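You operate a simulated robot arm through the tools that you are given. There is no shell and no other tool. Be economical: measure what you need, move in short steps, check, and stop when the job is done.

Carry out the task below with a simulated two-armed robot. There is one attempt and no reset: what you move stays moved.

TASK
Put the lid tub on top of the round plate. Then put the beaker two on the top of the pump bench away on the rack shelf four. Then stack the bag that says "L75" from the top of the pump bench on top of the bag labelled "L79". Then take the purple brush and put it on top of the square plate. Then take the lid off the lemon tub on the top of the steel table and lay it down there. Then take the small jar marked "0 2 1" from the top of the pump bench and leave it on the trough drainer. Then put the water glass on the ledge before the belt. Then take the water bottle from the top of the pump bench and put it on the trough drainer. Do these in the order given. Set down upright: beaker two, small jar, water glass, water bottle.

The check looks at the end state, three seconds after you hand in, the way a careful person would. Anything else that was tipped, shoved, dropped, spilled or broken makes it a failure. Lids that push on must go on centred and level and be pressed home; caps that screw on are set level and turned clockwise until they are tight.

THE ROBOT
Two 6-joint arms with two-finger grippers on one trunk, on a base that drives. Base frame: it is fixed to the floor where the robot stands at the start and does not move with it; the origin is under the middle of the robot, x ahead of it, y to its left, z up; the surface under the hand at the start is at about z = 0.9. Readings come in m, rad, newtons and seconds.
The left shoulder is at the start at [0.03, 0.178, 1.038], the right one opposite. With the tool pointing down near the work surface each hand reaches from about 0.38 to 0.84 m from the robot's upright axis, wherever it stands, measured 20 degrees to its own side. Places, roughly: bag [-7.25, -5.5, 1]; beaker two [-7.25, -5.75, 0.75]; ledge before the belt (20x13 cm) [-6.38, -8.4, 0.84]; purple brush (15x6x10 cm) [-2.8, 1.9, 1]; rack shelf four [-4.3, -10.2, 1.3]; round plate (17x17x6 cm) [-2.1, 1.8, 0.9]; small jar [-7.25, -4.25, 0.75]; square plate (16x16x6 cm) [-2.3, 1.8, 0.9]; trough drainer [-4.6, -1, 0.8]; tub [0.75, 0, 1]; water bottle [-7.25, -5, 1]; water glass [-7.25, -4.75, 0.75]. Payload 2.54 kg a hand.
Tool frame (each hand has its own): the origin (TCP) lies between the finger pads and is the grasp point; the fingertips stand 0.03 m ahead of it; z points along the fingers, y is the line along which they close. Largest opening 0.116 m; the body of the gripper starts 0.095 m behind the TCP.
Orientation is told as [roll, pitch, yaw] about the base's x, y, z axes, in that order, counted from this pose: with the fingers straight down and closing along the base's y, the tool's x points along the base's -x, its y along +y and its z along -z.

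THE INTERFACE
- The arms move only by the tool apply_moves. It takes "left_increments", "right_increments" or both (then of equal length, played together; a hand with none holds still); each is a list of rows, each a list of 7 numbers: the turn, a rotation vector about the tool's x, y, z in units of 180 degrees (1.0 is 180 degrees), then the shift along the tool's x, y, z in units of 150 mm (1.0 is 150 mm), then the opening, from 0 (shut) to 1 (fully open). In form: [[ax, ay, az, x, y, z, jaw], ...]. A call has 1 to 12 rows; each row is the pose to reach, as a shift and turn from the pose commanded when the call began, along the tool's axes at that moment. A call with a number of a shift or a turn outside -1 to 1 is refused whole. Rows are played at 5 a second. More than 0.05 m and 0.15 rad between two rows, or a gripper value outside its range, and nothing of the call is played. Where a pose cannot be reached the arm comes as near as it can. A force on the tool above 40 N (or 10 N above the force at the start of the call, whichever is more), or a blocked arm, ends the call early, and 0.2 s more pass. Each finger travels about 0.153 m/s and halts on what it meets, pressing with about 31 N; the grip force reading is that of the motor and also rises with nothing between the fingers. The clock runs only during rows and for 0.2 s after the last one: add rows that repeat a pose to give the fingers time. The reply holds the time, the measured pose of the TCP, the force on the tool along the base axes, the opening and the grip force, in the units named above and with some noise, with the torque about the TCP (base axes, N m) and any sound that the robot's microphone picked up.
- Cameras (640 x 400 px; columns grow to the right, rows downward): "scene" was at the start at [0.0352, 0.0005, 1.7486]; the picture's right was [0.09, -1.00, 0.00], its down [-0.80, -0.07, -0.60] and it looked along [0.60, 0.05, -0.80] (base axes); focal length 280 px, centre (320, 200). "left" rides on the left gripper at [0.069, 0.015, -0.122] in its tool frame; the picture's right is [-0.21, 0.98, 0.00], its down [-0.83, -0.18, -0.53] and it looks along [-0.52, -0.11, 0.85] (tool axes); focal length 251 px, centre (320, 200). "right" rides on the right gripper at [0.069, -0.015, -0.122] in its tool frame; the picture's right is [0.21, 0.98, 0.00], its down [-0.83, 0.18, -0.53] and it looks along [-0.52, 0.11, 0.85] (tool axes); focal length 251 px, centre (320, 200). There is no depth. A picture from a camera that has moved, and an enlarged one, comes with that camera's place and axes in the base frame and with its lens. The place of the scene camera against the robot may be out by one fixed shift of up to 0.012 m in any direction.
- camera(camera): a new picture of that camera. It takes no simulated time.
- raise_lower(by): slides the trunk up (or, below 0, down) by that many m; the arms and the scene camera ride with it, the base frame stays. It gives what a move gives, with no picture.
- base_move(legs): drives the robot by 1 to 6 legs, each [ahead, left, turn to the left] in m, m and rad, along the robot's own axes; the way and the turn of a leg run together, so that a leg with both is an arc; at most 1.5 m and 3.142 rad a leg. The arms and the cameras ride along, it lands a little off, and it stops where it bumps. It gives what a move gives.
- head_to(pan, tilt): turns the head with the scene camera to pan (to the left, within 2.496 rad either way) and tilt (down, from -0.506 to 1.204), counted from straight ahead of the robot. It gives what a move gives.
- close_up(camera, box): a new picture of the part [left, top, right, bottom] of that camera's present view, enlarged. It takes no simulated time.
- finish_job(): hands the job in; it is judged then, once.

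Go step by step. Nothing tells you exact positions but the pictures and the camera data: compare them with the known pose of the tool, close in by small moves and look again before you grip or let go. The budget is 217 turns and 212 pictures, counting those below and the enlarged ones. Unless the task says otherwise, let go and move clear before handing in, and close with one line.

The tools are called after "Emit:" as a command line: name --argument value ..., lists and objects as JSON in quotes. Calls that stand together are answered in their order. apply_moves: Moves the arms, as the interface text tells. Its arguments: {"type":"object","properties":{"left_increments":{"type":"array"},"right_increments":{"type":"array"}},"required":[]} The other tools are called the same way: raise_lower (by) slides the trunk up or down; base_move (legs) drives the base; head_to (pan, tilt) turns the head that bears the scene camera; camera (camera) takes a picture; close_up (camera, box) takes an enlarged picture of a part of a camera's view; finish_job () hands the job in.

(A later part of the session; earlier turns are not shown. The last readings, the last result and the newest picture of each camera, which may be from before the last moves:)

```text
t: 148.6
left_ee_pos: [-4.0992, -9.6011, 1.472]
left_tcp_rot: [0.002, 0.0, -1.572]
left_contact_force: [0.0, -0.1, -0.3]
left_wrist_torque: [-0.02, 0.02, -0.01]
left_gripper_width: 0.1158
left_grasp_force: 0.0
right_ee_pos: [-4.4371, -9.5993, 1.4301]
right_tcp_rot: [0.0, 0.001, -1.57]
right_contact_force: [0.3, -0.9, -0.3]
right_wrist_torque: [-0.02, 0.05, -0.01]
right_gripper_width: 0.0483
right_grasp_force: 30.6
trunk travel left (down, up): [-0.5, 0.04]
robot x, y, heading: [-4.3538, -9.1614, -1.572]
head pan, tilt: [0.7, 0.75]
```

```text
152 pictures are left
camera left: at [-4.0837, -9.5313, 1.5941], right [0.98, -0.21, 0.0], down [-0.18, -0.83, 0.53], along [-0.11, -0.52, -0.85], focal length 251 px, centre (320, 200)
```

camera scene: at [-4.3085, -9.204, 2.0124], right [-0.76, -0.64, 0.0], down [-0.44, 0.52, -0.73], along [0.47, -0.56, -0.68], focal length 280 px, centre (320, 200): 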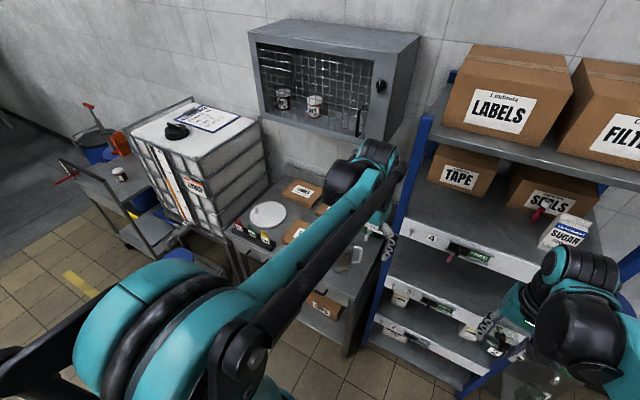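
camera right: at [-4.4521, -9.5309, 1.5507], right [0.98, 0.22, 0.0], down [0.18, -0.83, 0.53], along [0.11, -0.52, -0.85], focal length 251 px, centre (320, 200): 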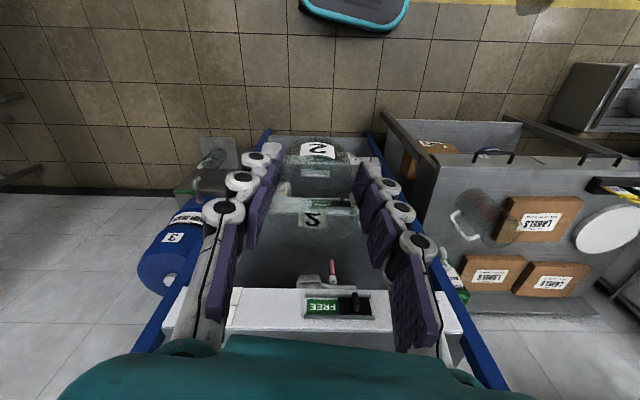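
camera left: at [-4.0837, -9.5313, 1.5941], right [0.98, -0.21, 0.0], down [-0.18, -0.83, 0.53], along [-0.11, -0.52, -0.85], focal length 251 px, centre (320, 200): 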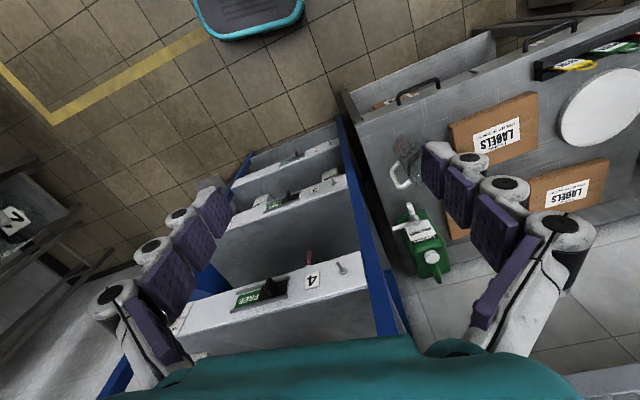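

The steel table is too crowded. I'll go back to the pump bench, set the beaker at its old free spot, and re-grip it there with a tilted hand.

Emit:
base_move --legs '[[-1.16, -0.51, 0], [-1.16, -0.51, 0], [-1.16, -0.51, 0], [0, 0, -1.571], [0.7, 0, 0]]'

Emit:
raise_lower --by -0.25

Emit:
head_to --pan -0.1 --tilt 0.75

Emit:
camera --camera "scene"

Emit:
camera --camera "right"

```text
t: 174.1
left_ee_pos: [-6.9421, -5.9251, 1.4714]
left_tcp_rot: [-0.002, 0.0, -3.136]
left_contact_force: [0.5, 0.6, -0.7]
left_wrist_torque: [0.0, 0.03, -0.02]
left_gripper_width: 0.1163
left_grasp_force: 0.0
right_ee_pos: [-6.9422, -5.5884, 1.4298]
right_tcp_rot: [0.001, 0.0, -3.137]
right_contact_force: [-0.4, 0.5, -0.2]
right_wrist_torque: [-0.01, -0.04, 0.0]
right_gripper_width: 0.0468
right_grasp_force: 31.4
trunk travel left (down, up): [-0.5, 0.04]
robot x, y, heading: [-6.5064, -5.6704, -3.141]
head pan, tilt: [0.7, 0.75]
```

```text
t: 176.7
left_ee_pos: [-6.9431, -5.925, 1.2214]
left_tcp_rot: [0.0, -0.001, -3.137]
left_contact_force: [0.7, 1.4, -0.1]
left_wrist_torque: [-0.03, 0.01, 0.0]
left_gripper_width: 0.116
left_grasp_force: 0.1
right_ee_pos: [-6.943, -5.5886, 1.1785]
right_tcp_rot: [0.0, 0.0, -3.134]
right_contact_force: [-0.3, -0.4, 0.2]
right_wrist_torque: [0.0, 0.0, 0.02]
right_gripper_width: 0.0465
right_grasp_force: 31.2
trunk travel left (down, up): [-0.25, 0.29]
robot x, y, heading: [-6.5078, -5.6666, -3.133]
head pan, tilt: [0.7, 0.75]
```

```text
t: 177.8
left_ee_pos: [-6.9415, -5.9252, 1.2214]
left_tcp_rot: [0.0, 0.001, -3.138]
left_contact_force: [-0.1, 0.1, -0.1]
left_wrist_torque: [0.02, -0.01, -0.02]
left_gripper_width: 0.116
left_grasp_force: 0.2
right_ee_pos: [-6.9431, -5.5884, 1.1802]
right_tcp_rot: [-0.001, 0.001, -3.135]
right_contact_force: [0.7, -0.2, -0.5]
right_wrist_torque: [-0.01, 0.0, 0.01]
right_gripper_width: 0.0463
right_grasp_force: 31.2
trunk travel left (down, up): [-0.25, 0.29]
robot x, y, heading: [-6.5057, -5.6718, -3.133]
head pan, tilt: [-0.099, 0.75]
```

```text
151 pictures are left
camera scene: at [-6.5687, -5.6685, 1.7623], right [0.09, 1.0, 0.0], down [0.68, -0.06, -0.73], along [-0.73, 0.07, -0.68], focal length 280 px, centre (320, 200)
```

scene: 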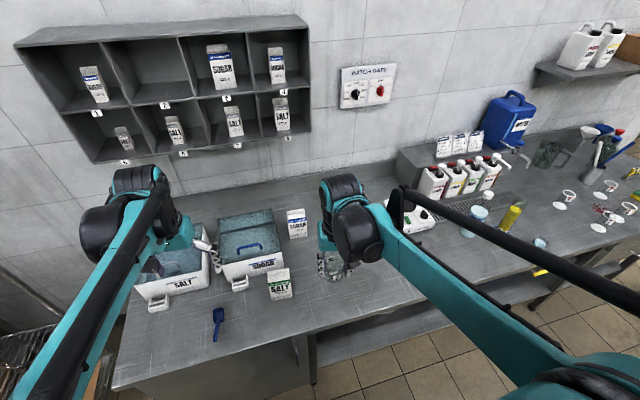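

```text
150 pictures are left
camera right: at [-6.874, -5.5736, 1.3009], right [0.22, -0.98, 0.0], down [-0.82, -0.19, 0.53], along [-0.52, -0.12, -0.85], focal length 251 px, centre (320, 200)
```

right: 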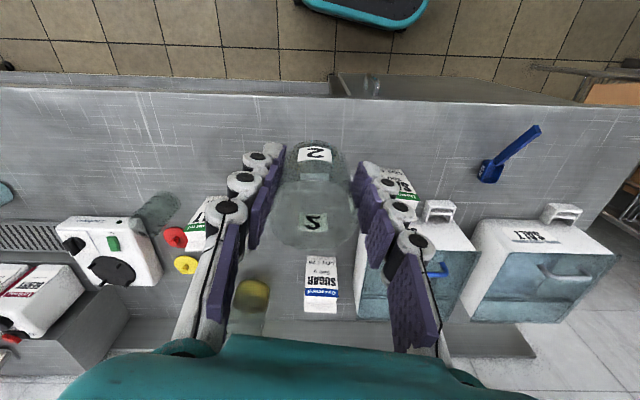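

The beaker has crept slightly in the grip. I'll set it down at about (-7.10, -5.60), between the bags.

Emit:
apply_moves --right_increments '[[0, 0, 0, -0.25, 0.02, 0.1, 0.3], [0, 0, 0, -0.5, 0.04, 0.25, 0.3], [0, 0, 0, -0.75, 0.06, 0.4, 0.3], [0, 0, 0, -1, 0.08, 0.55, 0.3]]'

Emit:
apply_moves --right_increments '[[0, 0, 0, 0, 0, 0.3, 0.3], [0, 0, 0, 0, 0, 0.6, 0.3], [0, 0, 0, 0, 0, 0.9, 0.3], [0, 0, 0, 0, 0, 1, 0.3]]'

Emit:
camera --camera "right"

Emit:
close_up --camera "scene" --box '[250, 180, 410, 300]'

```text
t: 178.8
left_ee_pos: [-6.945, -5.926, 1.2211]
left_tcp_rot: [0.002, 0.002, -3.136]
left_contact_force: [-1.1, 0.0, -0.2]
left_wrist_torque: [0.01, -0.04, 0.0]
left_gripper_width: 0.1159
left_grasp_force: 0.1
right_ee_pos: [-7.0952, -5.6012, 1.0959]
right_tcp_rot: [-0.001, 0.002, -3.137]
right_contact_force: [-0.3, -0.6, -0.3]
right_wrist_torque: [0.02, -0.04, 0.06]
right_gripper_width: 0.0467
right_grasp_force: 30.8
trunk travel left (down, up): [-0.25, 0.29]
robot x, y, heading: [-6.5095, -5.67, -3.135]
head pan, tilt: [-0.099, 0.75]
```

```text
t: 179.8
left_ee_pos: [-6.9427, -5.926, 1.2204]
left_tcp_rot: [0.0, -0.002, -3.135]
left_contact_force: [0.4, -0.4, -0.4]
left_wrist_torque: [0.0, -0.02, 0.04]
left_gripper_width: 0.1161
left_grasp_force: 0.1
right_ee_pos: [-7.0962, -5.6016, 0.9488]
right_tcp_rot: [0.0, 0.0, -3.136]
right_contact_force: [0.3, -0.8, -0.5]
right_wrist_torque: [-0.03, -0.01, 0.0]
right_gripper_width: 0.0464
right_grasp_force: 30.3
trunk travel left (down, up): [-0.25, 0.29]
robot x, y, heading: [-6.5086, -5.6705, -3.135]
head pan, tilt: [-0.099, 0.75]
```

```text
149 pictures are left
camera right: at [-7.0269, -5.5867, 1.0704], right [0.22, -0.98, 0.0], down [-0.82, -0.19, 0.53], along [-0.52, -0.12, -0.85], focal length 251 px, centre (320, 200)
```

right: 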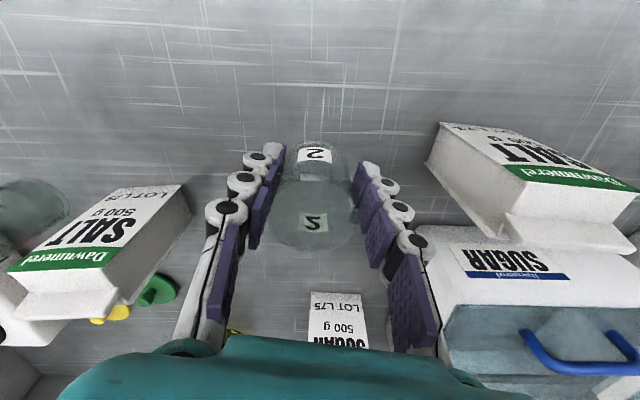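

```text
3.33 times, centred on (330, 240) of scene
camera zoom: at [-6.5686, -5.6683, 1.7624], right [0.09, 1.0, 0.0], down [0.68, -0.06, -0.73], along [-0.73, 0.07, -0.68], focal length 933 px, centre (287, 67)
```

zoom: 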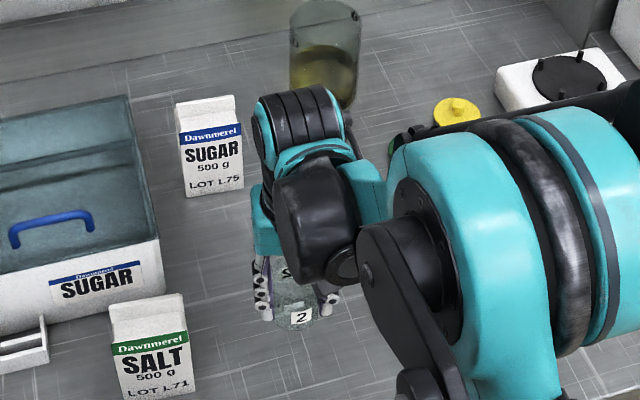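

Emit:
apply_moves --right_increments '[[0, 0, 0, 0, 0, 0.15, 0.3], [0, 0, 0, 0, 0, 0.29, 0.3]]'

Emit:
apply_moves --right_increments '[[0, 0, 0, 0, 0, 0.03, 0.3], [0, 0, 0, 0, 0, 0.06, 0.3]]'

Emit:
apply_moves --right_increments '[[0, 0, 0, 0, 0, 0.03, 0.3]]'

```text
t: 180.4
left_ee_pos: [-6.9423, -5.9241, 1.2222]
left_tcp_rot: [-0.001, 0.001, -3.136]
left_contact_force: [0.4, 0.3, 0.4]
left_wrist_torque: [0.01, 0.02, -0.02]
left_gripper_width: 0.1157
left_grasp_force: 0.1
right_ee_pos: [-7.0949, -5.6029, 0.9053]
right_tcp_rot: [0.0, -0.001, -3.137]
right_contact_force: [1.0, -0.3, -0.7]
right_wrist_torque: [-0.01, -0.03, 0.02]
right_gripper_width: 0.0466
right_grasp_force: 31.3
trunk travel left (down, up): [-0.25, 0.29]
robot x, y, heading: [-6.5062, -5.6716, -3.14]
head pan, tilt: [-0.099, 0.75]
```

```text
t: 181.1
left_ee_pos: [-6.9421, -5.9254, 1.2216]
left_tcp_rot: [-0.001, 0.001, -3.137]
left_contact_force: [0.0, 0.6, 0.0]
left_wrist_torque: [-0.02, 0.01, 0.02]
left_gripper_width: 0.116
left_grasp_force: 0.1
right_ee_pos: [-7.0927, -5.6019, 0.8949]
right_tcp_rot: [-0.001, 0.0, -3.136]
right_contact_force: [0.0, 0.1, -0.8]
right_wrist_torque: [0.01, 0.05, -0.02]
right_gripper_width: 0.0463
right_grasp_force: 31.3
trunk travel left (down, up): [-0.25, 0.29]
robot x, y, heading: [-6.5076, -5.6714, -3.136]
head pan, tilt: [-0.099, 0.75]
```

```text
t: 181.4
left_ee_pos: [-6.9425, -5.9253, 1.2209]
left_tcp_rot: [-0.001, 0.001, -3.137]
left_contact_force: [0.4, 0.7, 0.6]
left_wrist_torque: [-0.02, -0.02, 0.03]
left_gripper_width: 0.1163
left_grasp_force: 0.1
right_ee_pos: [-7.0929, -5.6019, 0.8904]
right_tcp_rot: [0.001, 0.0, -3.135]
right_contact_force: [-0.3, -0.9, -0.7]
right_wrist_torque: [-0.05, -0.01, 0.02]
right_gripper_width: 0.0461
right_grasp_force: 31.3
trunk travel left (down, up): [-0.25, 0.29]
robot x, y, heading: [-6.507, -5.6735, -3.137]
head pan, tilt: [-0.099, 0.75]
```

Emit:
apply_moves --right_increments '[[0, 0, 0, 0, 0, 0.03, 0.3]]'

Emit:
apply_moves --right_increments '[[0, 0, 0, 0, 0, 0.03, 0.3]]'

Emit:
camera --camera "right"

```text
t: 181.8
left_ee_pos: [-6.943, -5.9253, 1.2203]
left_tcp_rot: [-0.001, 0.0, -3.136]
left_contact_force: [-0.4, -0.3, 0.7]
left_wrist_torque: [0.0, 0.02, 0.01]
left_gripper_width: 0.1159
left_grasp_force: 0.1
right_ee_pos: [-7.0945, -5.6029, 0.8859]
right_tcp_rot: [0.0, 0.0, -3.134]
right_contact_force: [-1.0, -0.8, -1.1]
right_wrist_torque: [-0.01, 0.0, -0.01]
right_gripper_width: 0.046
right_grasp_force: 30.6
trunk travel left (down, up): [-0.25, 0.29]
robot x, y, heading: [-6.5043, -5.6722, -3.136]
head pan, tilt: [-0.099, 0.75]
```

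```text
t: 182.2
left_ee_pos: [-6.9435, -5.926, 1.2216]
left_tcp_rot: [0.0, 0.001, -3.135]
left_contact_force: [-0.3, 0.2, -0.2]
left_wrist_torque: [0.0, 0.0, 0.03]
left_gripper_width: 0.1155
left_grasp_force: 0.2
right_ee_pos: [-7.0924, -5.6024, 0.8807]
right_tcp_rot: [0.0, -0.001, -3.137]
right_contact_force: [0.7, 0.0, -1.0]
right_wrist_torque: [-0.03, -0.04, -0.01]
right_gripper_width: 0.0461
right_grasp_force: 30.8
trunk travel left (down, up): [-0.25, 0.29]
robot x, y, heading: [-6.5054, -5.6733, -3.137]
head pan, tilt: [-0.099, 0.75]
```

```text
147 pictures are left
camera right: at [-7.0244, -5.5869, 1.0024], right [0.22, -0.98, 0.0], down [-0.82, -0.19, 0.53], along [-0.52, -0.12, -0.85], focal length 251 px, centre (320, 200)
```

right: 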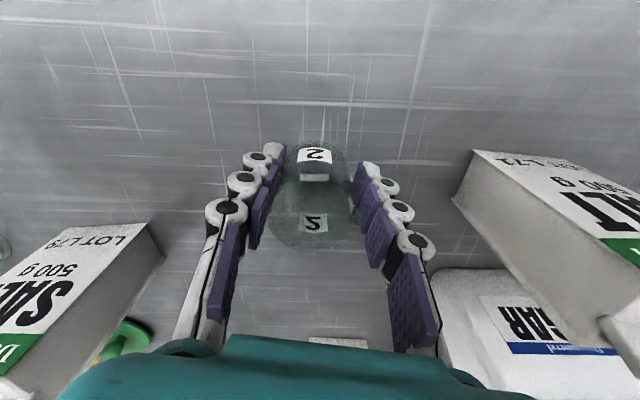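

No contact yet; continuing in 4 mm steps.

Emit:
apply_moves --right_increments '[[0, 0, 0, 0, 0, 0.03, 0.3]]'

Emit:
apply_moves --right_increments '[[0, 0, 0, 0, 0, 0.03, 0.3]]'

Emit:
apply_moves --right_increments '[[0, 0, 0, 0, 0, 0.02, 0.3]]'

```text
t: 182.7
left_ee_pos: [-6.9403, -5.9255, 1.2219]
left_tcp_rot: [0.0, -0.001, -3.137]
left_contact_force: [0.0, 0.0, 0.2]
left_wrist_torque: [-0.03, -0.02, -0.02]
left_gripper_width: 0.116
left_grasp_force: 0.1
right_ee_pos: [-7.0904, -5.6019, 0.8781]
right_tcp_rot: [0.001, -0.002, -3.135]
right_contact_force: [2.0, -0.8, 27.0]
right_wrist_torque: [-0.06, 0.27, -0.03]
right_gripper_width: 0.0457
right_grasp_force: 31.1
trunk travel left (down, up): [-0.25, 0.29]
robot x, y, heading: [-6.5042, -5.6729, -3.135]
head pan, tilt: [-0.099, 0.75]
```

```text
t: 183.1
left_ee_pos: [-6.94, -5.9261, 1.2232]
left_tcp_rot: [0.001, -0.003, -3.137]
left_contact_force: [-0.1, -0.7, 0.7]
left_wrist_torque: [-0.04, 0.0, 0.02]
left_gripper_width: 0.1159
left_grasp_force: 0.0
right_ee_pos: [-7.0896, -5.6019, 0.8742]
right_tcp_rot: [0.002, 0.0, -3.135]
right_contact_force: [9.0, -2.6, 29.2]
right_wrist_torque: [-0.13, 0.09, 0.01]
right_gripper_width: 0.0451
right_grasp_force: 30.6
trunk travel left (down, up): [-0.25, 0.29]
robot x, y, heading: [-6.5052, -5.6688, -3.134]
head pan, tilt: [-0.099, 0.75]
```

```text
t: 183.4
left_ee_pos: [-6.9401, -5.925, 1.2236]
left_tcp_rot: [0.001, -0.005, -3.137]
left_contact_force: [1.2, -0.3, 0.1]
left_wrist_torque: [0.0, -0.01, 0.02]
left_gripper_width: 0.1159
left_grasp_force: 0.1
right_ee_pos: [-7.0894, -5.6026, 0.871]
right_tcp_rot: [-0.002, -0.001, -3.137]
right_contact_force: [12.1, 0.1, 29.9]
right_wrist_torque: [-0.07, 0.01, 0.08]
right_gripper_width: 0.045
right_grasp_force: 30.9
trunk travel left (down, up): [-0.25, 0.29]
robot x, y, heading: [-6.5094, -5.6735, -3.134]
head pan, tilt: [-0.099, 0.75]
```

Contact at TCP z ≈ 0.878. I'll ease off, release, and rise clear to look.

Emit:
apply_moves --right_increments '[[0, 0, 0, 0, 0, -0.02, 0.3], [0, 0, 0, 0, 0, -0.03, 0.45], [0, 0, 0, 0, 0, -0.03, 0.6], [0, 0, 0, 0, 0, -0.03, 0.65], [0, 0, 0, 0, 0, -0.3, 0.65], [0, 0, 0, 0, 0, -0.6, 0.65], [0, 0, 0, 0.3, 0, -0.6, 0.65], [0, 0, 0, 0.6, 0, -0.6, 0.65]]'

Emit:
camera --camera "right"

Emit:
close_up --camera "scene" --box '[250, 180, 410, 300]'

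```text
t: 185.2
left_ee_pos: [-6.9399, -5.9251, 1.2206]
left_tcp_rot: [0.0, -0.001, -3.135]
left_contact_force: [1.1, -0.5, 0.4]
left_wrist_torque: [-0.03, 0.02, 0.04]
left_gripper_width: 0.1159
left_grasp_force: 0.1
right_ee_pos: [-7.0031, -5.6007, 0.9599]
right_tcp_rot: [0.0, -0.001, -3.136]
right_contact_force: [-0.5, 0.0, 0.9]
right_wrist_torque: [0.04, 0.07, 0.02]
right_gripper_width: 0.0755
right_grasp_force: 0.1
trunk travel left (down, up): [-0.25, 0.29]
robot x, y, heading: [-6.5076, -5.6716, -3.14]
head pan, tilt: [-0.099, 0.75]
```

```text
146 pictures are left
camera right: at [-6.9344, -5.5859, 1.0816], right [0.22, -0.98, 0.0], down [-0.82, -0.19, 0.53], along [-0.52, -0.12, -0.85], focal length 251 px, centre (320, 200)
```

right: 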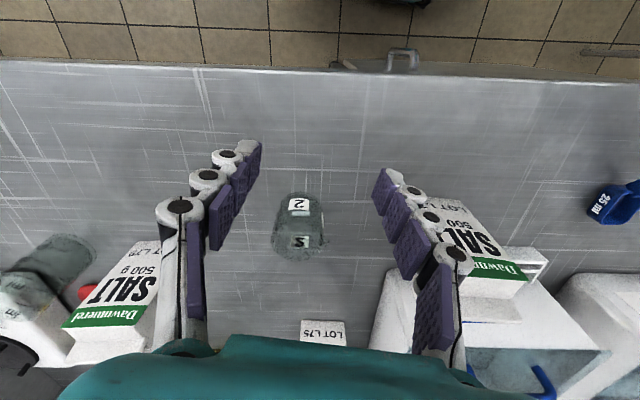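

```text
3.33 times, centred on (330, 240) of scene
camera zoom: at [-6.5671, -5.6683, 1.7624], right [0.09, 1.0, 0.0], down [0.68, -0.06, -0.73], along [-0.73, 0.07, -0.68], focal length 933 px, centre (287, 67)
```

zoom: 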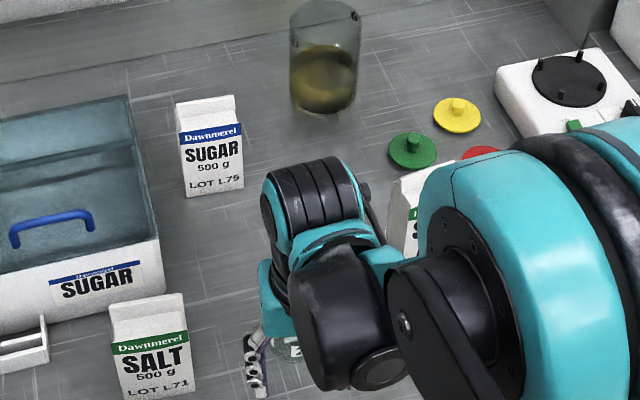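

The beaker stands upright at about (-7.094, -5.599), and the bench is at z ≈ 0.845. Now I'll tilt the hand 40° (fingers forward-down) and line up behind and above it.

Emit:
apply_moves --right_increments '[[0, -0.045, 0, -0.03, 0, -0.03, 0.65], [0, -0.09, 0, -0.06, 0, -0.03, 0.65], [0, -0.135, 0, -0.1, 0, -0.03, 0.65], [0, -0.18, 0, -0.14, 0, -0.03, 0.65], [0, -0.222, 0, -0.18, 0, -0.03, 0.65]]'

Emit:
camera --camera "right"

```text
t: 186.4
left_ee_pos: [-6.9427, -5.9261, 1.2205]
left_tcp_rot: [-0.001, 0.0, -3.136]
left_contact_force: [0.5, -0.2, 1.2]
left_wrist_torque: [-0.02, 0.0, 0.02]
left_gripper_width: 0.116
left_grasp_force: 0.1
right_ee_pos: [-7.047, -5.6064, 0.9916]
right_tcp_rot: [-0.001, -0.699, -3.136]
right_contact_force: [0.2, -0.3, 0.1]
right_wrist_torque: [-0.01, 0.02, 0.02]
right_gripper_width: 0.0754
right_grasp_force: 0.0
right hand out of reach, approached as far as the arm can: row 4, 5
trunk travel left (down, up): [-0.25, 0.29]
robot x, y, heading: [-6.5089, -5.6723, -3.135]
head pan, tilt: [-0.099, 0.75]
```

```text
144 pictures are left
camera right: at [-6.9165, -5.5912, 1.0396], right [0.17, -0.98, -0.14], down [-0.29, -0.18, 0.94], along [-0.94, -0.12, -0.31], focal length 251 px, centre (320, 200)
```

right: 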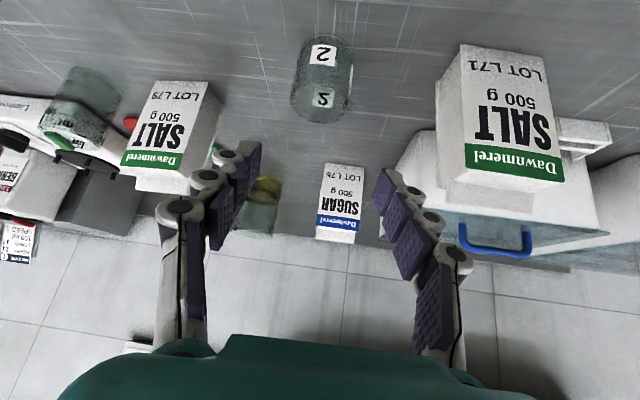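

The arm is too cramped for this tilt; I'll back the base 0.17 m and line up again.

Emit:
base_move --legs '[[-0.17, 0, 0]]'

Emit:
camera --camera "right"

```text
t: 187.9
left_ee_pos: [-6.7729, -5.925, 1.2218]
left_tcp_rot: [-0.001, -0.001, -3.136]
left_contact_force: [1.7, 0.0, 0.4]
left_wrist_torque: [0.0, 0.07, 0.02]
left_gripper_width: 0.116
left_grasp_force: 0.1
right_ee_pos: [-6.8788, -5.6064, 0.9914]
right_tcp_rot: [-0.004, -0.696, -3.136]
right_contact_force: [0.0, -0.4, 0.0]
right_wrist_torque: [0.01, 0.03, -0.01]
right_gripper_width: 0.0753
right_grasp_force: 0.0
trunk travel left (down, up): [-0.25, 0.29]
robot x, y, heading: [-6.3353, -5.6673, -3.142]
head pan, tilt: [-0.099, 0.75]
```

```text
143 pictures are left
camera right: at [-6.7476, -5.5901, 1.04], right [0.17, -0.98, -0.14], down [-0.29, -0.18, 0.94], along [-0.94, -0.12, -0.32], focal length 251 px, centre (320, 200)
```

right: 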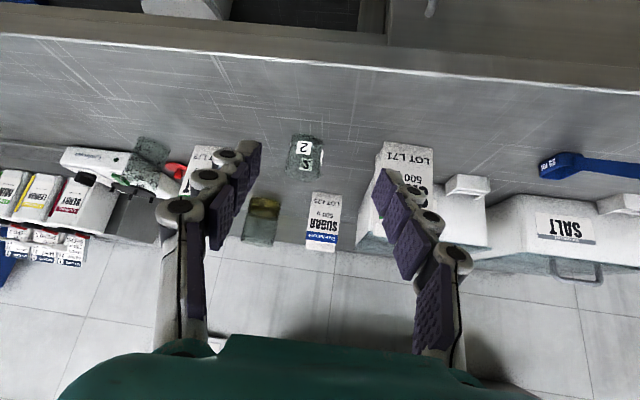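

Emit:
apply_moves --right_increments '[[0, 0, 0, -0.16, -0.01, 0.2, 0.65], [0, 0, 0, -0.32, -0.02, 0.4, 0.65], [0, 0, 0, -0.48, -0.03, 0.6, 0.65], [0, 0, 0, -0.63, -0.04, 0.81, 0.65]]'

Emit:
camera --camera "right"

Emit:
close_up --camera "scene" --box '[250, 150, 410, 270]'

```text
t: 188.9
left_ee_pos: [-6.7749, -5.9247, 1.2209]
left_tcp_rot: [0.0, -0.001, -3.136]
left_contact_force: [-0.2, 0.6, -1.2]
left_wrist_torque: [0.0, -0.04, 0.01]
left_gripper_width: 0.1162
left_grasp_force: 0.1
right_ee_pos: [-7.0299, -5.599, 0.9571]
right_tcp_rot: [0.0, -0.694, -3.137]
right_contact_force: [-0.2, -0.9, -0.1]
right_wrist_torque: [0.0, -0.01, 0.01]
right_gripper_width: 0.0753
right_grasp_force: 0.1
trunk travel left (down, up): [-0.25, 0.29]
robot x, y, heading: [-6.3367, -5.6702, -3.137]
head pan, tilt: [-0.099, 0.75]
```

```text
142 pictures are left
camera right: at [-6.8994, -5.583, 1.0057], right [0.17, -0.98, -0.14], down [-0.29, -0.18, 0.94], along [-0.94, -0.12, -0.32], focal length 251 px, centre (320, 200)
```

right: 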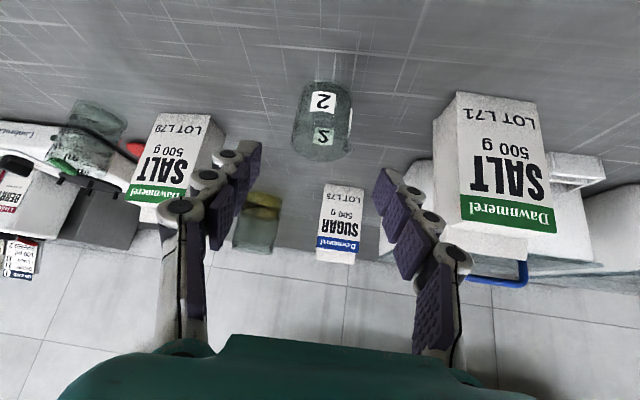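

```text
3.33 times, centred on (330, 210) of scene
camera zoom: at [-6.402, -5.6673, 1.7623], right [0.09, 1.0, 0.0], down [0.68, -0.06, -0.73], along [-0.73, 0.07, -0.68], focal length 933 px, centre (287, 167)
```

zoom: 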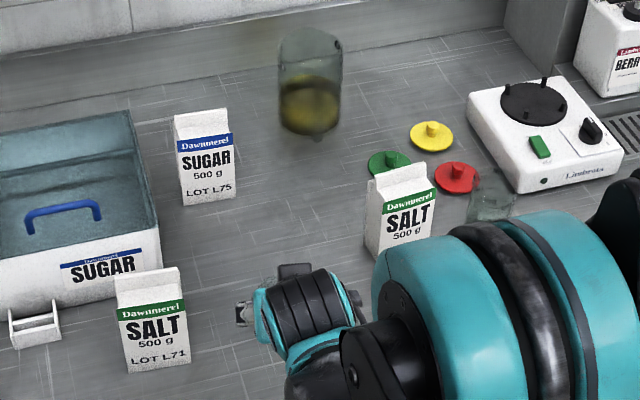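

The beaker is centred at y = -5.599 between the fingers. I'll advance along the finger direction and check.

Emit:
apply_moves --right_increments '[[0, 0, 0, 0, 0, 0.2, 0.65], [0, 0, 0, -0.01, 0, 0.42, 0.65], [0, 0, 0, -0.025, 0, 0.637, 0.65]]'

Emit:
camera --camera "right"

```text
t: 189.7
left_ee_pos: [-6.7754, -5.9243, 1.2214]
left_tcp_rot: [0.001, 0.0, -3.137]
left_contact_force: [-0.9, 0.2, 0.0]
left_wrist_torque: [-0.03, -0.03, -0.01]
left_gripper_width: 0.1162
left_grasp_force: 0.0
right_ee_pos: [-7.0956, -5.6011, 0.8856]
right_tcp_rot: [-0.001, -0.695, -3.137]
right_contact_force: [0.6, 0.6, -0.2]
right_wrist_torque: [0.0, 0.0, -0.02]
right_gripper_width: 0.0751
right_grasp_force: 0.1
trunk travel left (down, up): [-0.25, 0.29]
robot x, y, heading: [-6.3404, -5.6723, -3.142]
head pan, tilt: [-0.099, 0.75]
```

```text
140 pictures are left
camera right: at [-6.9645, -5.5852, 0.9349], right [0.17, -0.98, -0.14], down [-0.29, -0.18, 0.94], along [-0.94, -0.12, -0.32], focal length 251 px, centre (320, 200)
```

right: 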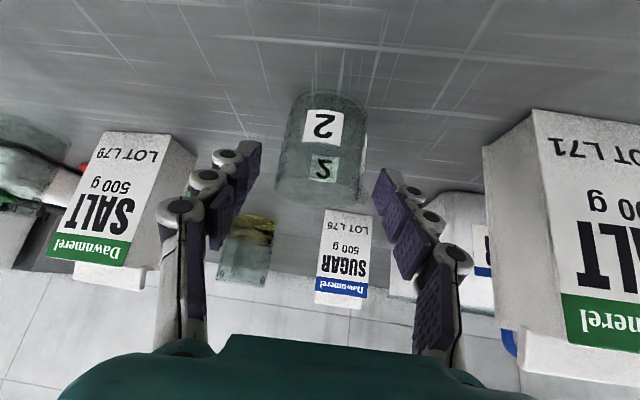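

The pads sit near the beaker's top; I'll move slightly down and back to its middle, then close.

Emit:
apply_moves --right_increments '[[0, 0, 0, 0.05, -0.01, 0.01, 0.65], [0, 0, 0, 0.1, -0.013, 0.018, 0.65], [0, 0, 0, 0.1, -0.013, 0.018, 0.5], [0, 0, 0, 0.1, -0.013, 0.018, 0.35], [0, 0, 0, 0.1, -0.013, 0.018, 0.3]]'

Emit:
camera --camera "right"

```text
t: 190.9
left_ee_pos: [-6.7736, -5.9254, 1.2211]
left_tcp_rot: [-0.001, 0.0, -3.136]
left_contact_force: [-0.2, -0.5, -0.9]
left_wrist_torque: [-0.02, 0.0, -0.01]
left_gripper_width: 0.1159
left_grasp_force: 0.1
right_ee_pos: [-7.0839, -5.5992, 0.8761]
right_tcp_rot: [-0.001, -0.693, -3.138]
right_contact_force: [0.9, 0.5, 1.9]
right_wrist_torque: [0.01, 0.04, 0.01]
right_gripper_width: 0.0475
right_grasp_force: 30.7
trunk travel left (down, up): [-0.25, 0.29]
robot x, y, heading: [-6.3353, -5.6689, -3.137]
head pan, tilt: [-0.099, 0.75]
```

```text
139 pictures are left
camera right: at [-6.9534, -5.5837, 0.9249], right [0.17, -0.98, -0.14], down [-0.29, -0.18, 0.94], along [-0.94, -0.12, -0.32], focal length 251 px, centre (320, 200)
```

right: 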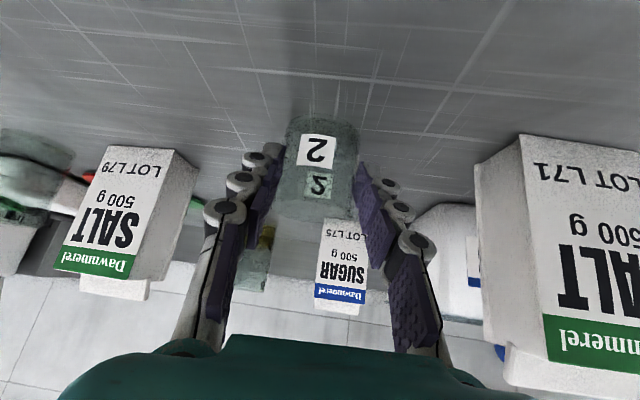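

Gripped at 0.0475 m. I'll lift straight up 15 cm and check.

Emit:
apply_moves --right_increments '[[0, 0, 0, -0.1, 0, -0.12, 0.3], [0, 0, 0, -0.25, 0, -0.3, 0.3], [0, 0, 0, -0.45, 0, -0.54, 0.3], [0, 0, 0, -0.64, 0, -0.766, 0.3]]'

Emit:
camera --camera "right"

Emit:
camera --camera "scene"

```text
t: 191.9
left_ee_pos: [-6.7738, -5.9235, 1.2224]
left_tcp_rot: [0.0, 0.001, -3.136]
left_contact_force: [0.8, -0.2, 0.2]
left_wrist_torque: [0.01, 0.01, -0.02]
left_gripper_width: 0.1161
left_grasp_force: 0.0
right_ee_pos: [-7.0828, -5.5974, 1.0258]
right_tcp_rot: [0.0, -0.696, -3.137]
right_contact_force: [0.3, 0.4, 0.0]
right_wrist_torque: [0.01, -0.01, 0.01]
right_gripper_width: 0.0473
right_grasp_force: 30.8
trunk travel left (down, up): [-0.25, 0.29]
robot x, y, heading: [-6.3387, -5.6692, -3.134]
head pan, tilt: [-0.099, 0.75]
```

```text
138 pictures are left
camera right: at [-6.9519, -5.5826, 1.0745], right [0.17, -0.98, -0.14], down [-0.29, -0.18, 0.94], along [-0.94, -0.12, -0.32], focal length 251 px, centre (320, 200)
```

right: 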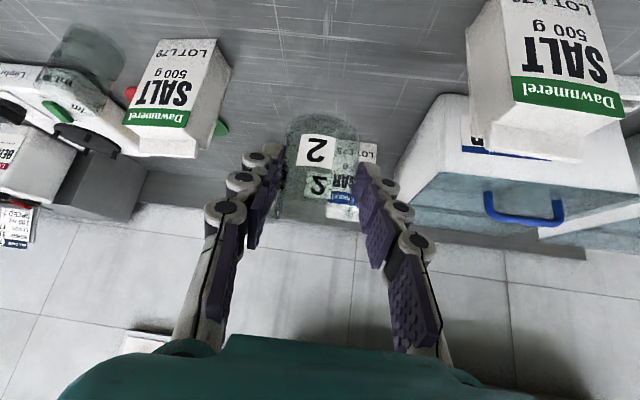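

```text
137 pictures are left
camera scene: at [-6.3995, -5.6675, 1.7624], right [0.09, 1.0, 0.0], down [0.68, -0.06, -0.73], along [-0.73, 0.07, -0.68], focal length 280 px, centre (320, 200)
```

scene: 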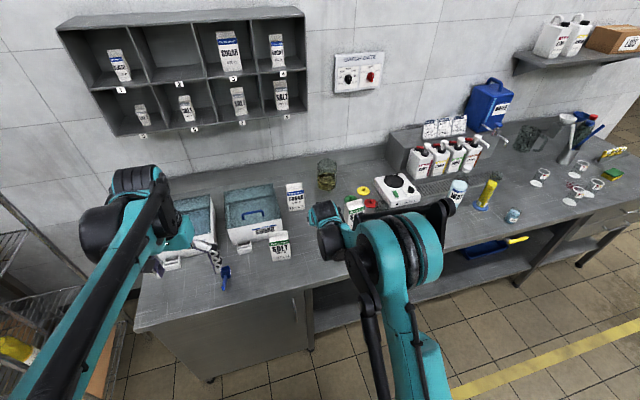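

The beaker hangs upright with the hand tilted. I'll back off, turn left, and drive to the rack again, then raise the trunk.

Emit:
base_move --legs '[[-0.55, 0, 0], [0, 0, 1.571], [1.1, 0.5, 0], [1.1, 0.5, 0], [1.05, 0.5, 0]]'

Emit:
raise_lower --by 0.29

Emit:
head_to --pan 0.05 --tilt 0.6

Emit:
camera --camera "scene"

Emit:
camera --camera "right"

```text
t: 215.7
left_ee_pos: [-4.094, -9.3482, 1.2205]
left_tcp_rot: [0.001, 0.001, -1.58]
left_contact_force: [0.1, -0.7, 0.0]
left_wrist_torque: [0.0, 0.06, 0.02]
left_gripper_width: 0.1156
left_grasp_force: 0.1
right_ee_pos: [-4.4254, -9.6525, 1.0248]
right_tcp_rot: [-0.001, -0.694, -1.581]
right_contact_force: [-0.4, 0.6, -0.7]
right_wrist_torque: [0.02, 0.02, -0.05]
right_gripper_width: 0.0458
right_grasp_force: 31.0
trunk travel left (down, up): [-0.25, 0.29]
robot x, y, heading: [-4.3417, -8.909, -1.579]
head pan, tilt: [-0.099, 0.75]
```

```text
t: 218.6
left_ee_pos: [-4.0952, -9.3477, 1.5118]
left_tcp_rot: [0.0, -0.001, -1.58]
left_contact_force: [0.3, -0.8, -0.7]
left_wrist_torque: [-0.02, -0.03, 0.05]
left_gripper_width: 0.1159
left_grasp_force: 0.0
right_ee_pos: [-4.424, -9.6522, 1.3158]
right_tcp_rot: [-0.002, -0.695, -1.58]
right_contact_force: [0.2, 0.0, -0.2]
right_wrist_torque: [0.02, -0.03, 0.03]
right_gripper_width: 0.0458
right_grasp_force: 30.9
trunk travel left (down, up): [-0.54, 0.0]
robot x, y, heading: [-4.3418, -8.9096, -1.581]
head pan, tilt: [-0.099, 0.75]
```

```text
t: 219.3
left_ee_pos: [-4.0944, -9.3484, 1.5109]
left_tcp_rot: [0.001, 0.001, -1.581]
left_contact_force: [0.1, -0.2, 0.6]
left_wrist_torque: [-0.02, -0.02, -0.02]
left_gripper_width: 0.1161
left_grasp_force: 0.1
right_ee_pos: [-4.4246, -9.6519, 1.3161]
right_tcp_rot: [-0.002, -0.694, -1.579]
right_contact_force: [-0.6, 0.2, -1.0]
right_wrist_torque: [-0.01, 0.05, 0.03]
right_gripper_width: 0.0455
right_grasp_force: 30.7
trunk travel left (down, up): [-0.54, 0.0]
robot x, y, heading: [-4.3382, -8.9056, -1.584]
head pan, tilt: [0.051, 0.6]
```

```text
136 pictures are left
camera scene: at [-4.3474, -8.973, 2.0652], right [-1.0, -0.04, 0.0], down [-0.02, 0.57, -0.82], along [0.03, -0.82, -0.57], focal length 280 px, centre (320, 200)
```

scene: 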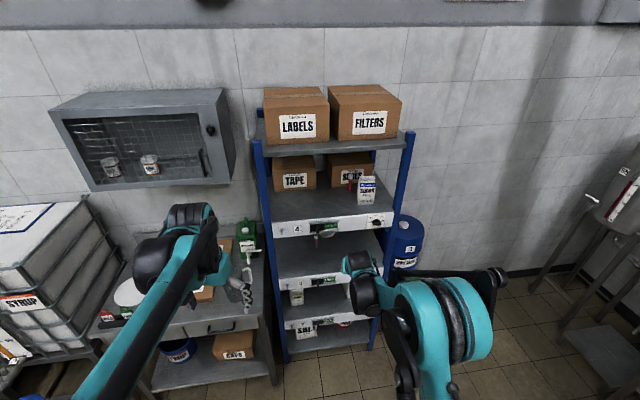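

```text
135 pictures are left
camera right: at [-4.4387, -9.5207, 1.3635], right [0.98, 0.16, -0.14], down [0.18, -0.29, 0.94], along [0.11, -0.94, -0.32], focal length 251 px, centre (320, 200)
```

right: 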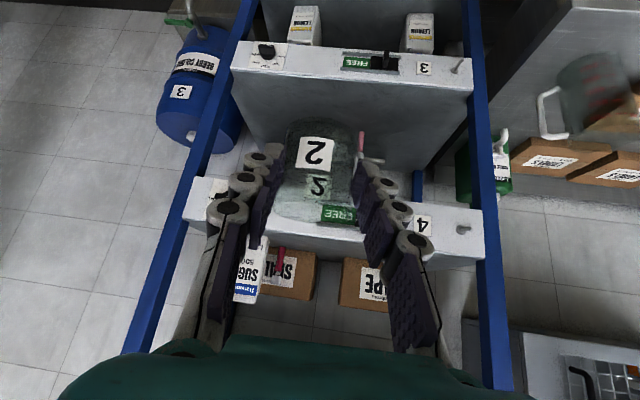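

Shelf four has free room at x ≈ -4.36 in front of the boxes. I'll raise the hand 5 cm more, drive forward 0.3 m, and check before entering.

Emit:
apply_moves --right_increments '[[0, 0, 0, -0.11, 0, -0.13, 0.3], [0, 0, 0, -0.23, 0, -0.27, 0.3]]'

Emit:
base_move --legs '[[0.2, 0.068, 0.0]]'

Emit:
head_to --pan -0.05 --tilt 0.7

Emit:
close_up --camera "scene" --box '[220, 100, 440, 240]'

Emit:
camera --camera "right"

```text
t: 219.9
left_ee_pos: [-4.094, -9.3475, 1.5122]
left_tcp_rot: [0.0, -0.001, -1.579]
left_contact_force: [0.0, -0.1, 0.0]
left_wrist_torque: [-0.02, -0.01, 0.04]
left_gripper_width: 0.1163
left_grasp_force: 0.1
right_ee_pos: [-4.4247, -9.6503, 1.3704]
right_tcp_rot: [-0.002, -0.694, -1.58]
right_contact_force: [0.2, 0.2, -1.1]
right_wrist_torque: [0.02, 0.01, -0.03]
right_gripper_width: 0.0457
right_grasp_force: 30.5
trunk travel left (down, up): [-0.54, 0.0]
robot x, y, heading: [-4.3441, -8.9058, -1.583]
head pan, tilt: [0.051, 0.6]
```

```text
t: 221.6
left_ee_pos: [-4.0283, -9.5482, 1.512]
left_tcp_rot: [-0.001, -0.002, -1.581]
left_contact_force: [0.8, 0.1, -0.6]
left_wrist_torque: [0.0, -0.01, 0.01]
left_gripper_width: 0.116
left_grasp_force: 0.0
right_ee_pos: [-4.3601, -9.852, 1.3698]
right_tcp_rot: [0.0, -0.694, -1.583]
right_contact_force: [0.1, 0.2, -0.5]
right_wrist_torque: [-0.02, 0.0, -0.01]
right_gripper_width: 0.0458
right_grasp_force: 31.3
trunk travel left (down, up): [-0.54, 0.0]
robot x, y, heading: [-4.2765, -9.1105, -1.58]
head pan, tilt: [0.051, 0.6]
```

```text
t: 222.3
left_ee_pos: [-4.0284, -9.5516, 1.5108]
left_tcp_rot: [0.002, 0.001, -1.581]
left_contact_force: [-0.2, 0.9, -0.8]
left_wrist_torque: [0.02, 0.01, 0.0]
left_gripper_width: 0.116
left_grasp_force: 0.0
right_ee_pos: [-4.359, -9.855, 1.3686]
right_tcp_rot: [-0.002, -0.691, -1.581]
right_contact_force: [-0.9, -0.5, -0.4]
right_wrist_torque: [0.05, 0.02, 0.04]
right_gripper_width: 0.0455
right_grasp_force: 31.4
trunk travel left (down, up): [-0.54, 0.0]
robot x, y, heading: [-4.274, -9.11, -1.581]
head pan, tilt: [-0.051, 0.7]
```

```text
2.86 times, centred on (330, 170) of scene
camera zoom: at [-4.2891, -9.1733, 2.0566], right [-1.0, 0.06, 0.0], down [0.04, 0.64, -0.76], along [-0.05, -0.76, -0.64], focal length 800 px, centre (291, 286)
```

zoom: 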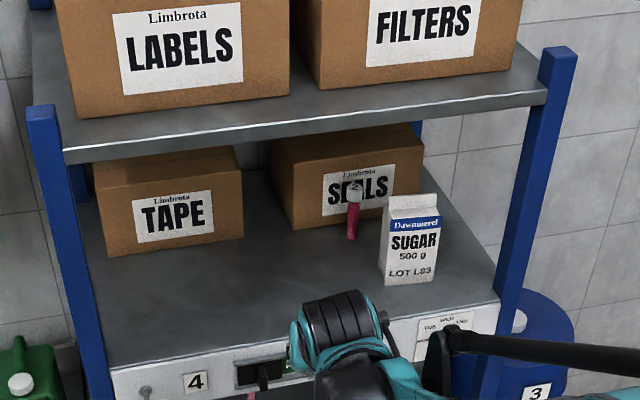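

```text
133 pictures are left
camera right: at [-4.3731, -9.7237, 1.4182], right [0.98, 0.15, -0.14], down [0.18, -0.3, 0.94], along [0.1, -0.94, -0.32], focal length 251 px, centre (320, 200)
```

right: 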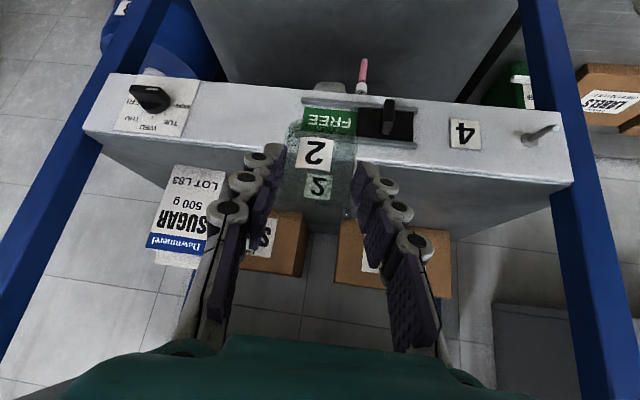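

The way in is free. I'll drive 0.18 m ahead so the beaker sits over the shelf, 4 cm above it, and look.

Emit:
base_move --legs '[[0.18, 0, 0.0]]'

Emit:
camera --camera "right"

Emit:
camera --camera "scene"

Emit:
camera --camera "left"

```text
t: 223.8
left_ee_pos: [-4.0296, -9.7258, 1.5131]
left_tcp_rot: [0.001, -0.002, -1.579]
left_contact_force: [0.0, 0.8, -0.2]
left_wrist_torque: [-0.01, -0.03, 0.01]
left_gripper_width: 0.1161
left_grasp_force: 0.2
right_ee_pos: [-4.3592, -10.0308, 1.371]
right_tcp_rot: [-0.003, -0.697, -1.581]
right_contact_force: [0.1, 0.9, -0.7]
right_wrist_torque: [0.03, -0.01, 0.0]
right_gripper_width: 0.0456
right_grasp_force: 30.9
trunk travel left (down, up): [-0.54, 0.0]
robot x, y, heading: [-4.2758, -9.2902, -1.579]
head pan, tilt: [-0.051, 0.7]
```

```text
132 pictures are left
camera right: at [-4.3736, -9.8989, 1.42], right [0.98, 0.16, -0.14], down [0.18, -0.29, 0.94], along [0.11, -0.94, -0.31], focal length 251 px, centre (320, 200)
```

right: 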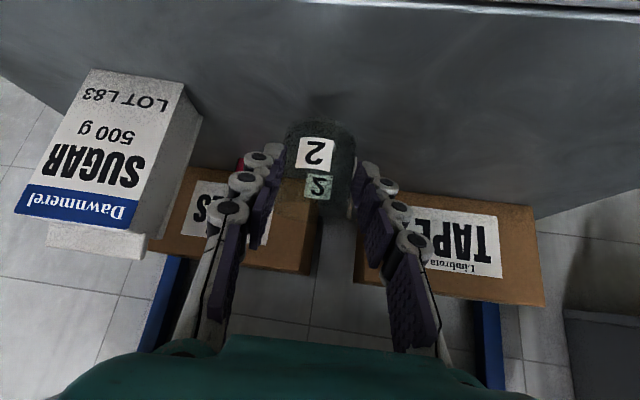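

```text
131 pictures are left
camera scene: at [-4.2911, -9.3466, 2.0567], right [-1.0, 0.06, 0.0], down [0.04, 0.64, -0.77], along [-0.05, -0.76, -0.64], focal length 280 px, centre (320, 200)
```

scene: 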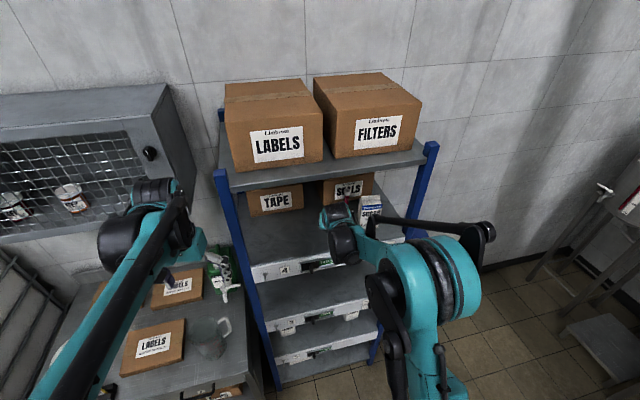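

```text
130 pictures are left
camera left: at [-4.0117, -9.6554, 1.6349], right [0.97, -0.22, 0.0], down [-0.19, -0.82, 0.54], along [-0.12, -0.52, -0.84], focal length 251 px, centre (320, 200)
```

left: 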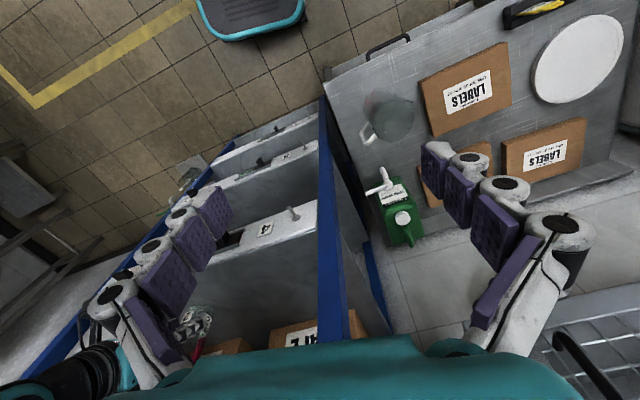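

The beaker is over the shelf, clear of the other items. I'll lower it gradually until contact.

Emit:
apply_moves --right_increments '[[0, 0, 0, 0.075, 0, 0.09, 0.3], [0, 0, 0, 0.14, 0, 0.165, 0.3]]'

Emit:
apply_moves --right_increments '[[0, 0, 0, 0.017, 0, 0.02, 0.3]]'

Emit:
apply_moves --right_increments '[[0, 0, 0, 0.017, 0, 0.02, 0.3]]'

Emit:
camera --camera "right"

```text
t: 224.4
left_ee_pos: [-4.028, -9.7278, 1.5108]
left_tcp_rot: [-0.001, -0.001, -1.58]
left_contact_force: [-0.9, 0.3, -0.5]
left_wrist_torque: [0.0, 0.03, 0.02]
left_gripper_width: 0.1157
left_grasp_force: 0.2
right_ee_pos: [-4.358, -10.031, 1.3372]
right_tcp_rot: [-0.001, -0.693, -1.58]
right_contact_force: [0.2, -0.3, -0.7]
right_wrist_torque: [-0.01, 0.0, 0.03]
right_gripper_width: 0.0454
right_grasp_force: 31.4
trunk travel left (down, up): [-0.54, 0.0]
robot x, y, heading: [-4.277, -9.2921, -1.585]
head pan, tilt: [-0.051, 0.7]
```

```text
t: 224.8
left_ee_pos: [-4.028, -9.7263, 1.5119]
left_tcp_rot: [-0.001, -0.002, -1.579]
left_contact_force: [0.1, 0.4, 0.8]
left_wrist_torque: [0.0, 0.02, 0.0]
left_gripper_width: 0.1159
left_grasp_force: 0.1
right_ee_pos: [-4.358, -10.0307, 1.3346]
right_tcp_rot: [-0.003, -0.7, -1.577]
right_contact_force: [0.3, -3.4, 23.6]
right_wrist_torque: [-0.78, -0.02, 0.0]
right_gripper_width: 0.0455
right_grasp_force: 31.2
trunk travel left (down, up): [-0.54, 0.0]
robot x, y, heading: [-4.2768, -9.288, -1.579]
head pan, tilt: [-0.051, 0.7]
```

```text
t: 225.2
left_ee_pos: [-4.0277, -9.7246, 1.5124]
left_tcp_rot: [-0.001, -0.003, -1.579]
left_contact_force: [-0.3, -0.4, -0.2]
left_wrist_torque: [-0.02, 0.0, -0.02]
left_gripper_width: 0.1159
left_grasp_force: 0.0
right_ee_pos: [-4.3588, -10.0294, 1.3313]
right_tcp_rot: [-0.002, -0.696, -1.58]
right_contact_force: [-0.5, 2.1, 27.3]
right_wrist_torque: [-0.62, 0.08, -0.02]
right_gripper_width: 0.0445
right_grasp_force: 30.8
trunk travel left (down, up): [-0.54, 0.0]
robot x, y, heading: [-4.2789, -9.2926, -1.579]
head pan, tilt: [-0.051, 0.7]
```

```text
129 pictures are left
camera right: at [-4.373, -9.8972, 1.3805], right [0.98, 0.16, -0.14], down [0.18, -0.29, 0.94], along [0.11, -0.94, -0.31], focal length 251 px, centre (320, 200)
```

right: 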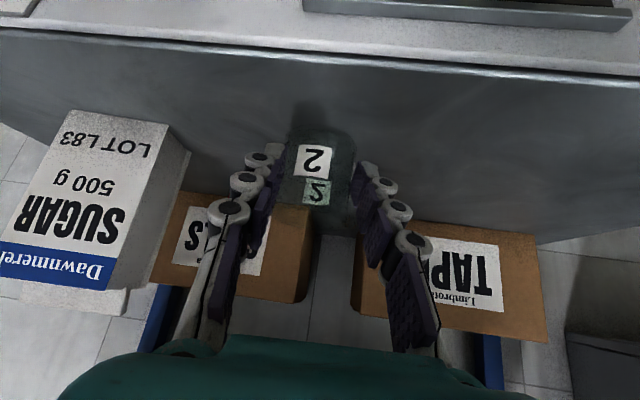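

Contact; the torque suggests the front bottom edge touches first. I'll press a few mm more so it seats flat.

Emit:
apply_moves --right_increments '[[0, 0, 0, 0.013, 0, 0.015, 0.3]]'

Emit:
apply_moves --right_increments '[[0, 0, 0, 0.013, 0, 0.015, 0.3]]'

Emit:
close_up --camera "right" --box '[220, 90, 420, 240]'

```text
t: 225.6
left_ee_pos: [-4.0282, -9.7242, 1.5128]
left_tcp_rot: [0.0, -0.003, -1.579]
left_contact_force: [-0.7, 0.7, 0.4]
left_wrist_torque: [0.0, -0.02, -0.01]
left_gripper_width: 0.1159
left_grasp_force: 0.0
right_ee_pos: [-4.3581, -10.0275, 1.3299]
right_tcp_rot: [-0.003, -0.698, -1.58]
right_contact_force: [-1.0, 5.8, 28.3]
right_wrist_torque: [-0.6, 0.01, 0.01]
right_gripper_width: 0.0441
right_grasp_force: 31.5
trunk travel left (down, up): [-0.54, 0.0]
robot x, y, heading: [-4.2754, -9.2923, -1.578]
head pan, tilt: [-0.051, 0.7]
```

```text
t: 226.0
left_ee_pos: [-4.0286, -9.723, 1.5136]
left_tcp_rot: [-0.001, -0.004, -1.579]
left_contact_force: [1.2, 0.0, 0.6]
left_wrist_torque: [-0.02, 0.0, 0.0]
left_gripper_width: 0.1159
left_grasp_force: 0.1
right_ee_pos: [-4.3587, -10.0264, 1.327]
right_tcp_rot: [-0.002, -0.698, -1.58]
right_contact_force: [0.6, 9.9, 29.0]
right_wrist_torque: [-0.6, 0.0, -0.01]
right_gripper_width: 0.0437
right_grasp_force: 31.1
trunk travel left (down, up): [-0.54, 0.0]
robot x, y, heading: [-4.2733, -9.2877, -1.577]
head pan, tilt: [-0.051, 0.7]
```

```text
2.67 times, centred on (320, 165) of right
camera zoom: at [-4.373, -9.8961, 1.3751], right [0.98, 0.16, -0.14], down [0.18, -0.29, 0.94], along [0.11, -0.94, -0.31], focal length 670 px, centre (320, 293)
```

zoom: 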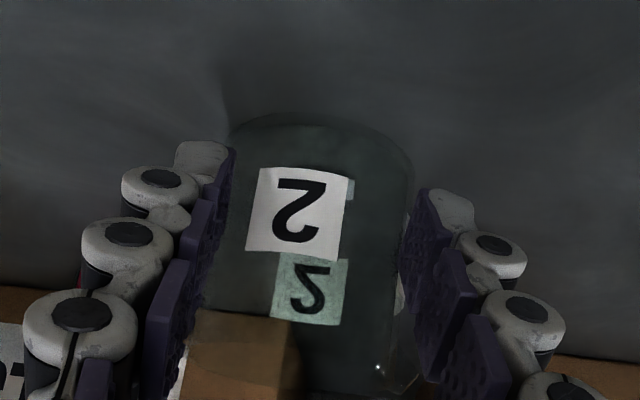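

The beaker is firmly on the shelf (it slips in the grip under about 29 N). I'll ease the pressure and open slowly.

Emit:
apply_moves --right_increments '[[0, 0, 0, -0.01, 0, -0.012, 0.3], [0, 0, 0, -0.01, 0, -0.012, 0.42], [0, 0, 0, -0.01, 0, -0.012, 0.5], [0, 0, 0, -0.01, 0, -0.012, 0.6], [0, 0, 0, -0.01, 0, -0.012, 0.65]]'

Emit:
camera --camera "right"

```text
t: 227.2
left_ee_pos: [-4.0282, -9.7286, 1.5105]
left_tcp_rot: [0.0, 0.0, -1.579]
left_contact_force: [0.4, 0.0, -0.1]
left_wrist_torque: [0.0, -0.01, -0.03]
left_gripper_width: 0.1161
left_grasp_force: 0.0
right_ee_pos: [-4.3594, -10.0324, 1.3267]
right_tcp_rot: [-0.001, -0.694, -1.58]
right_contact_force: [-0.2, 0.1, -0.1]
right_wrist_torque: [-0.02, -0.02, 0.02]
right_gripper_width: 0.0754
right_grasp_force: 0.1
trunk travel left (down, up): [-0.54, 0.0]
robot x, y, heading: [-4.277, -9.2906, -1.586]
head pan, tilt: [-0.051, 0.7]
```

```text
127 pictures are left
camera right: at [-4.3736, -9.901, 1.3746], right [0.98, 0.16, -0.14], down [0.18, -0.29, 0.94], along [0.11, -0.94, -0.32], focal length 251 px, centre (320, 200)
```

right: 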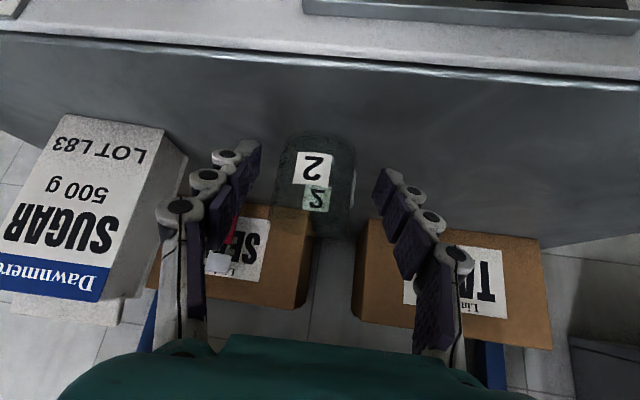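

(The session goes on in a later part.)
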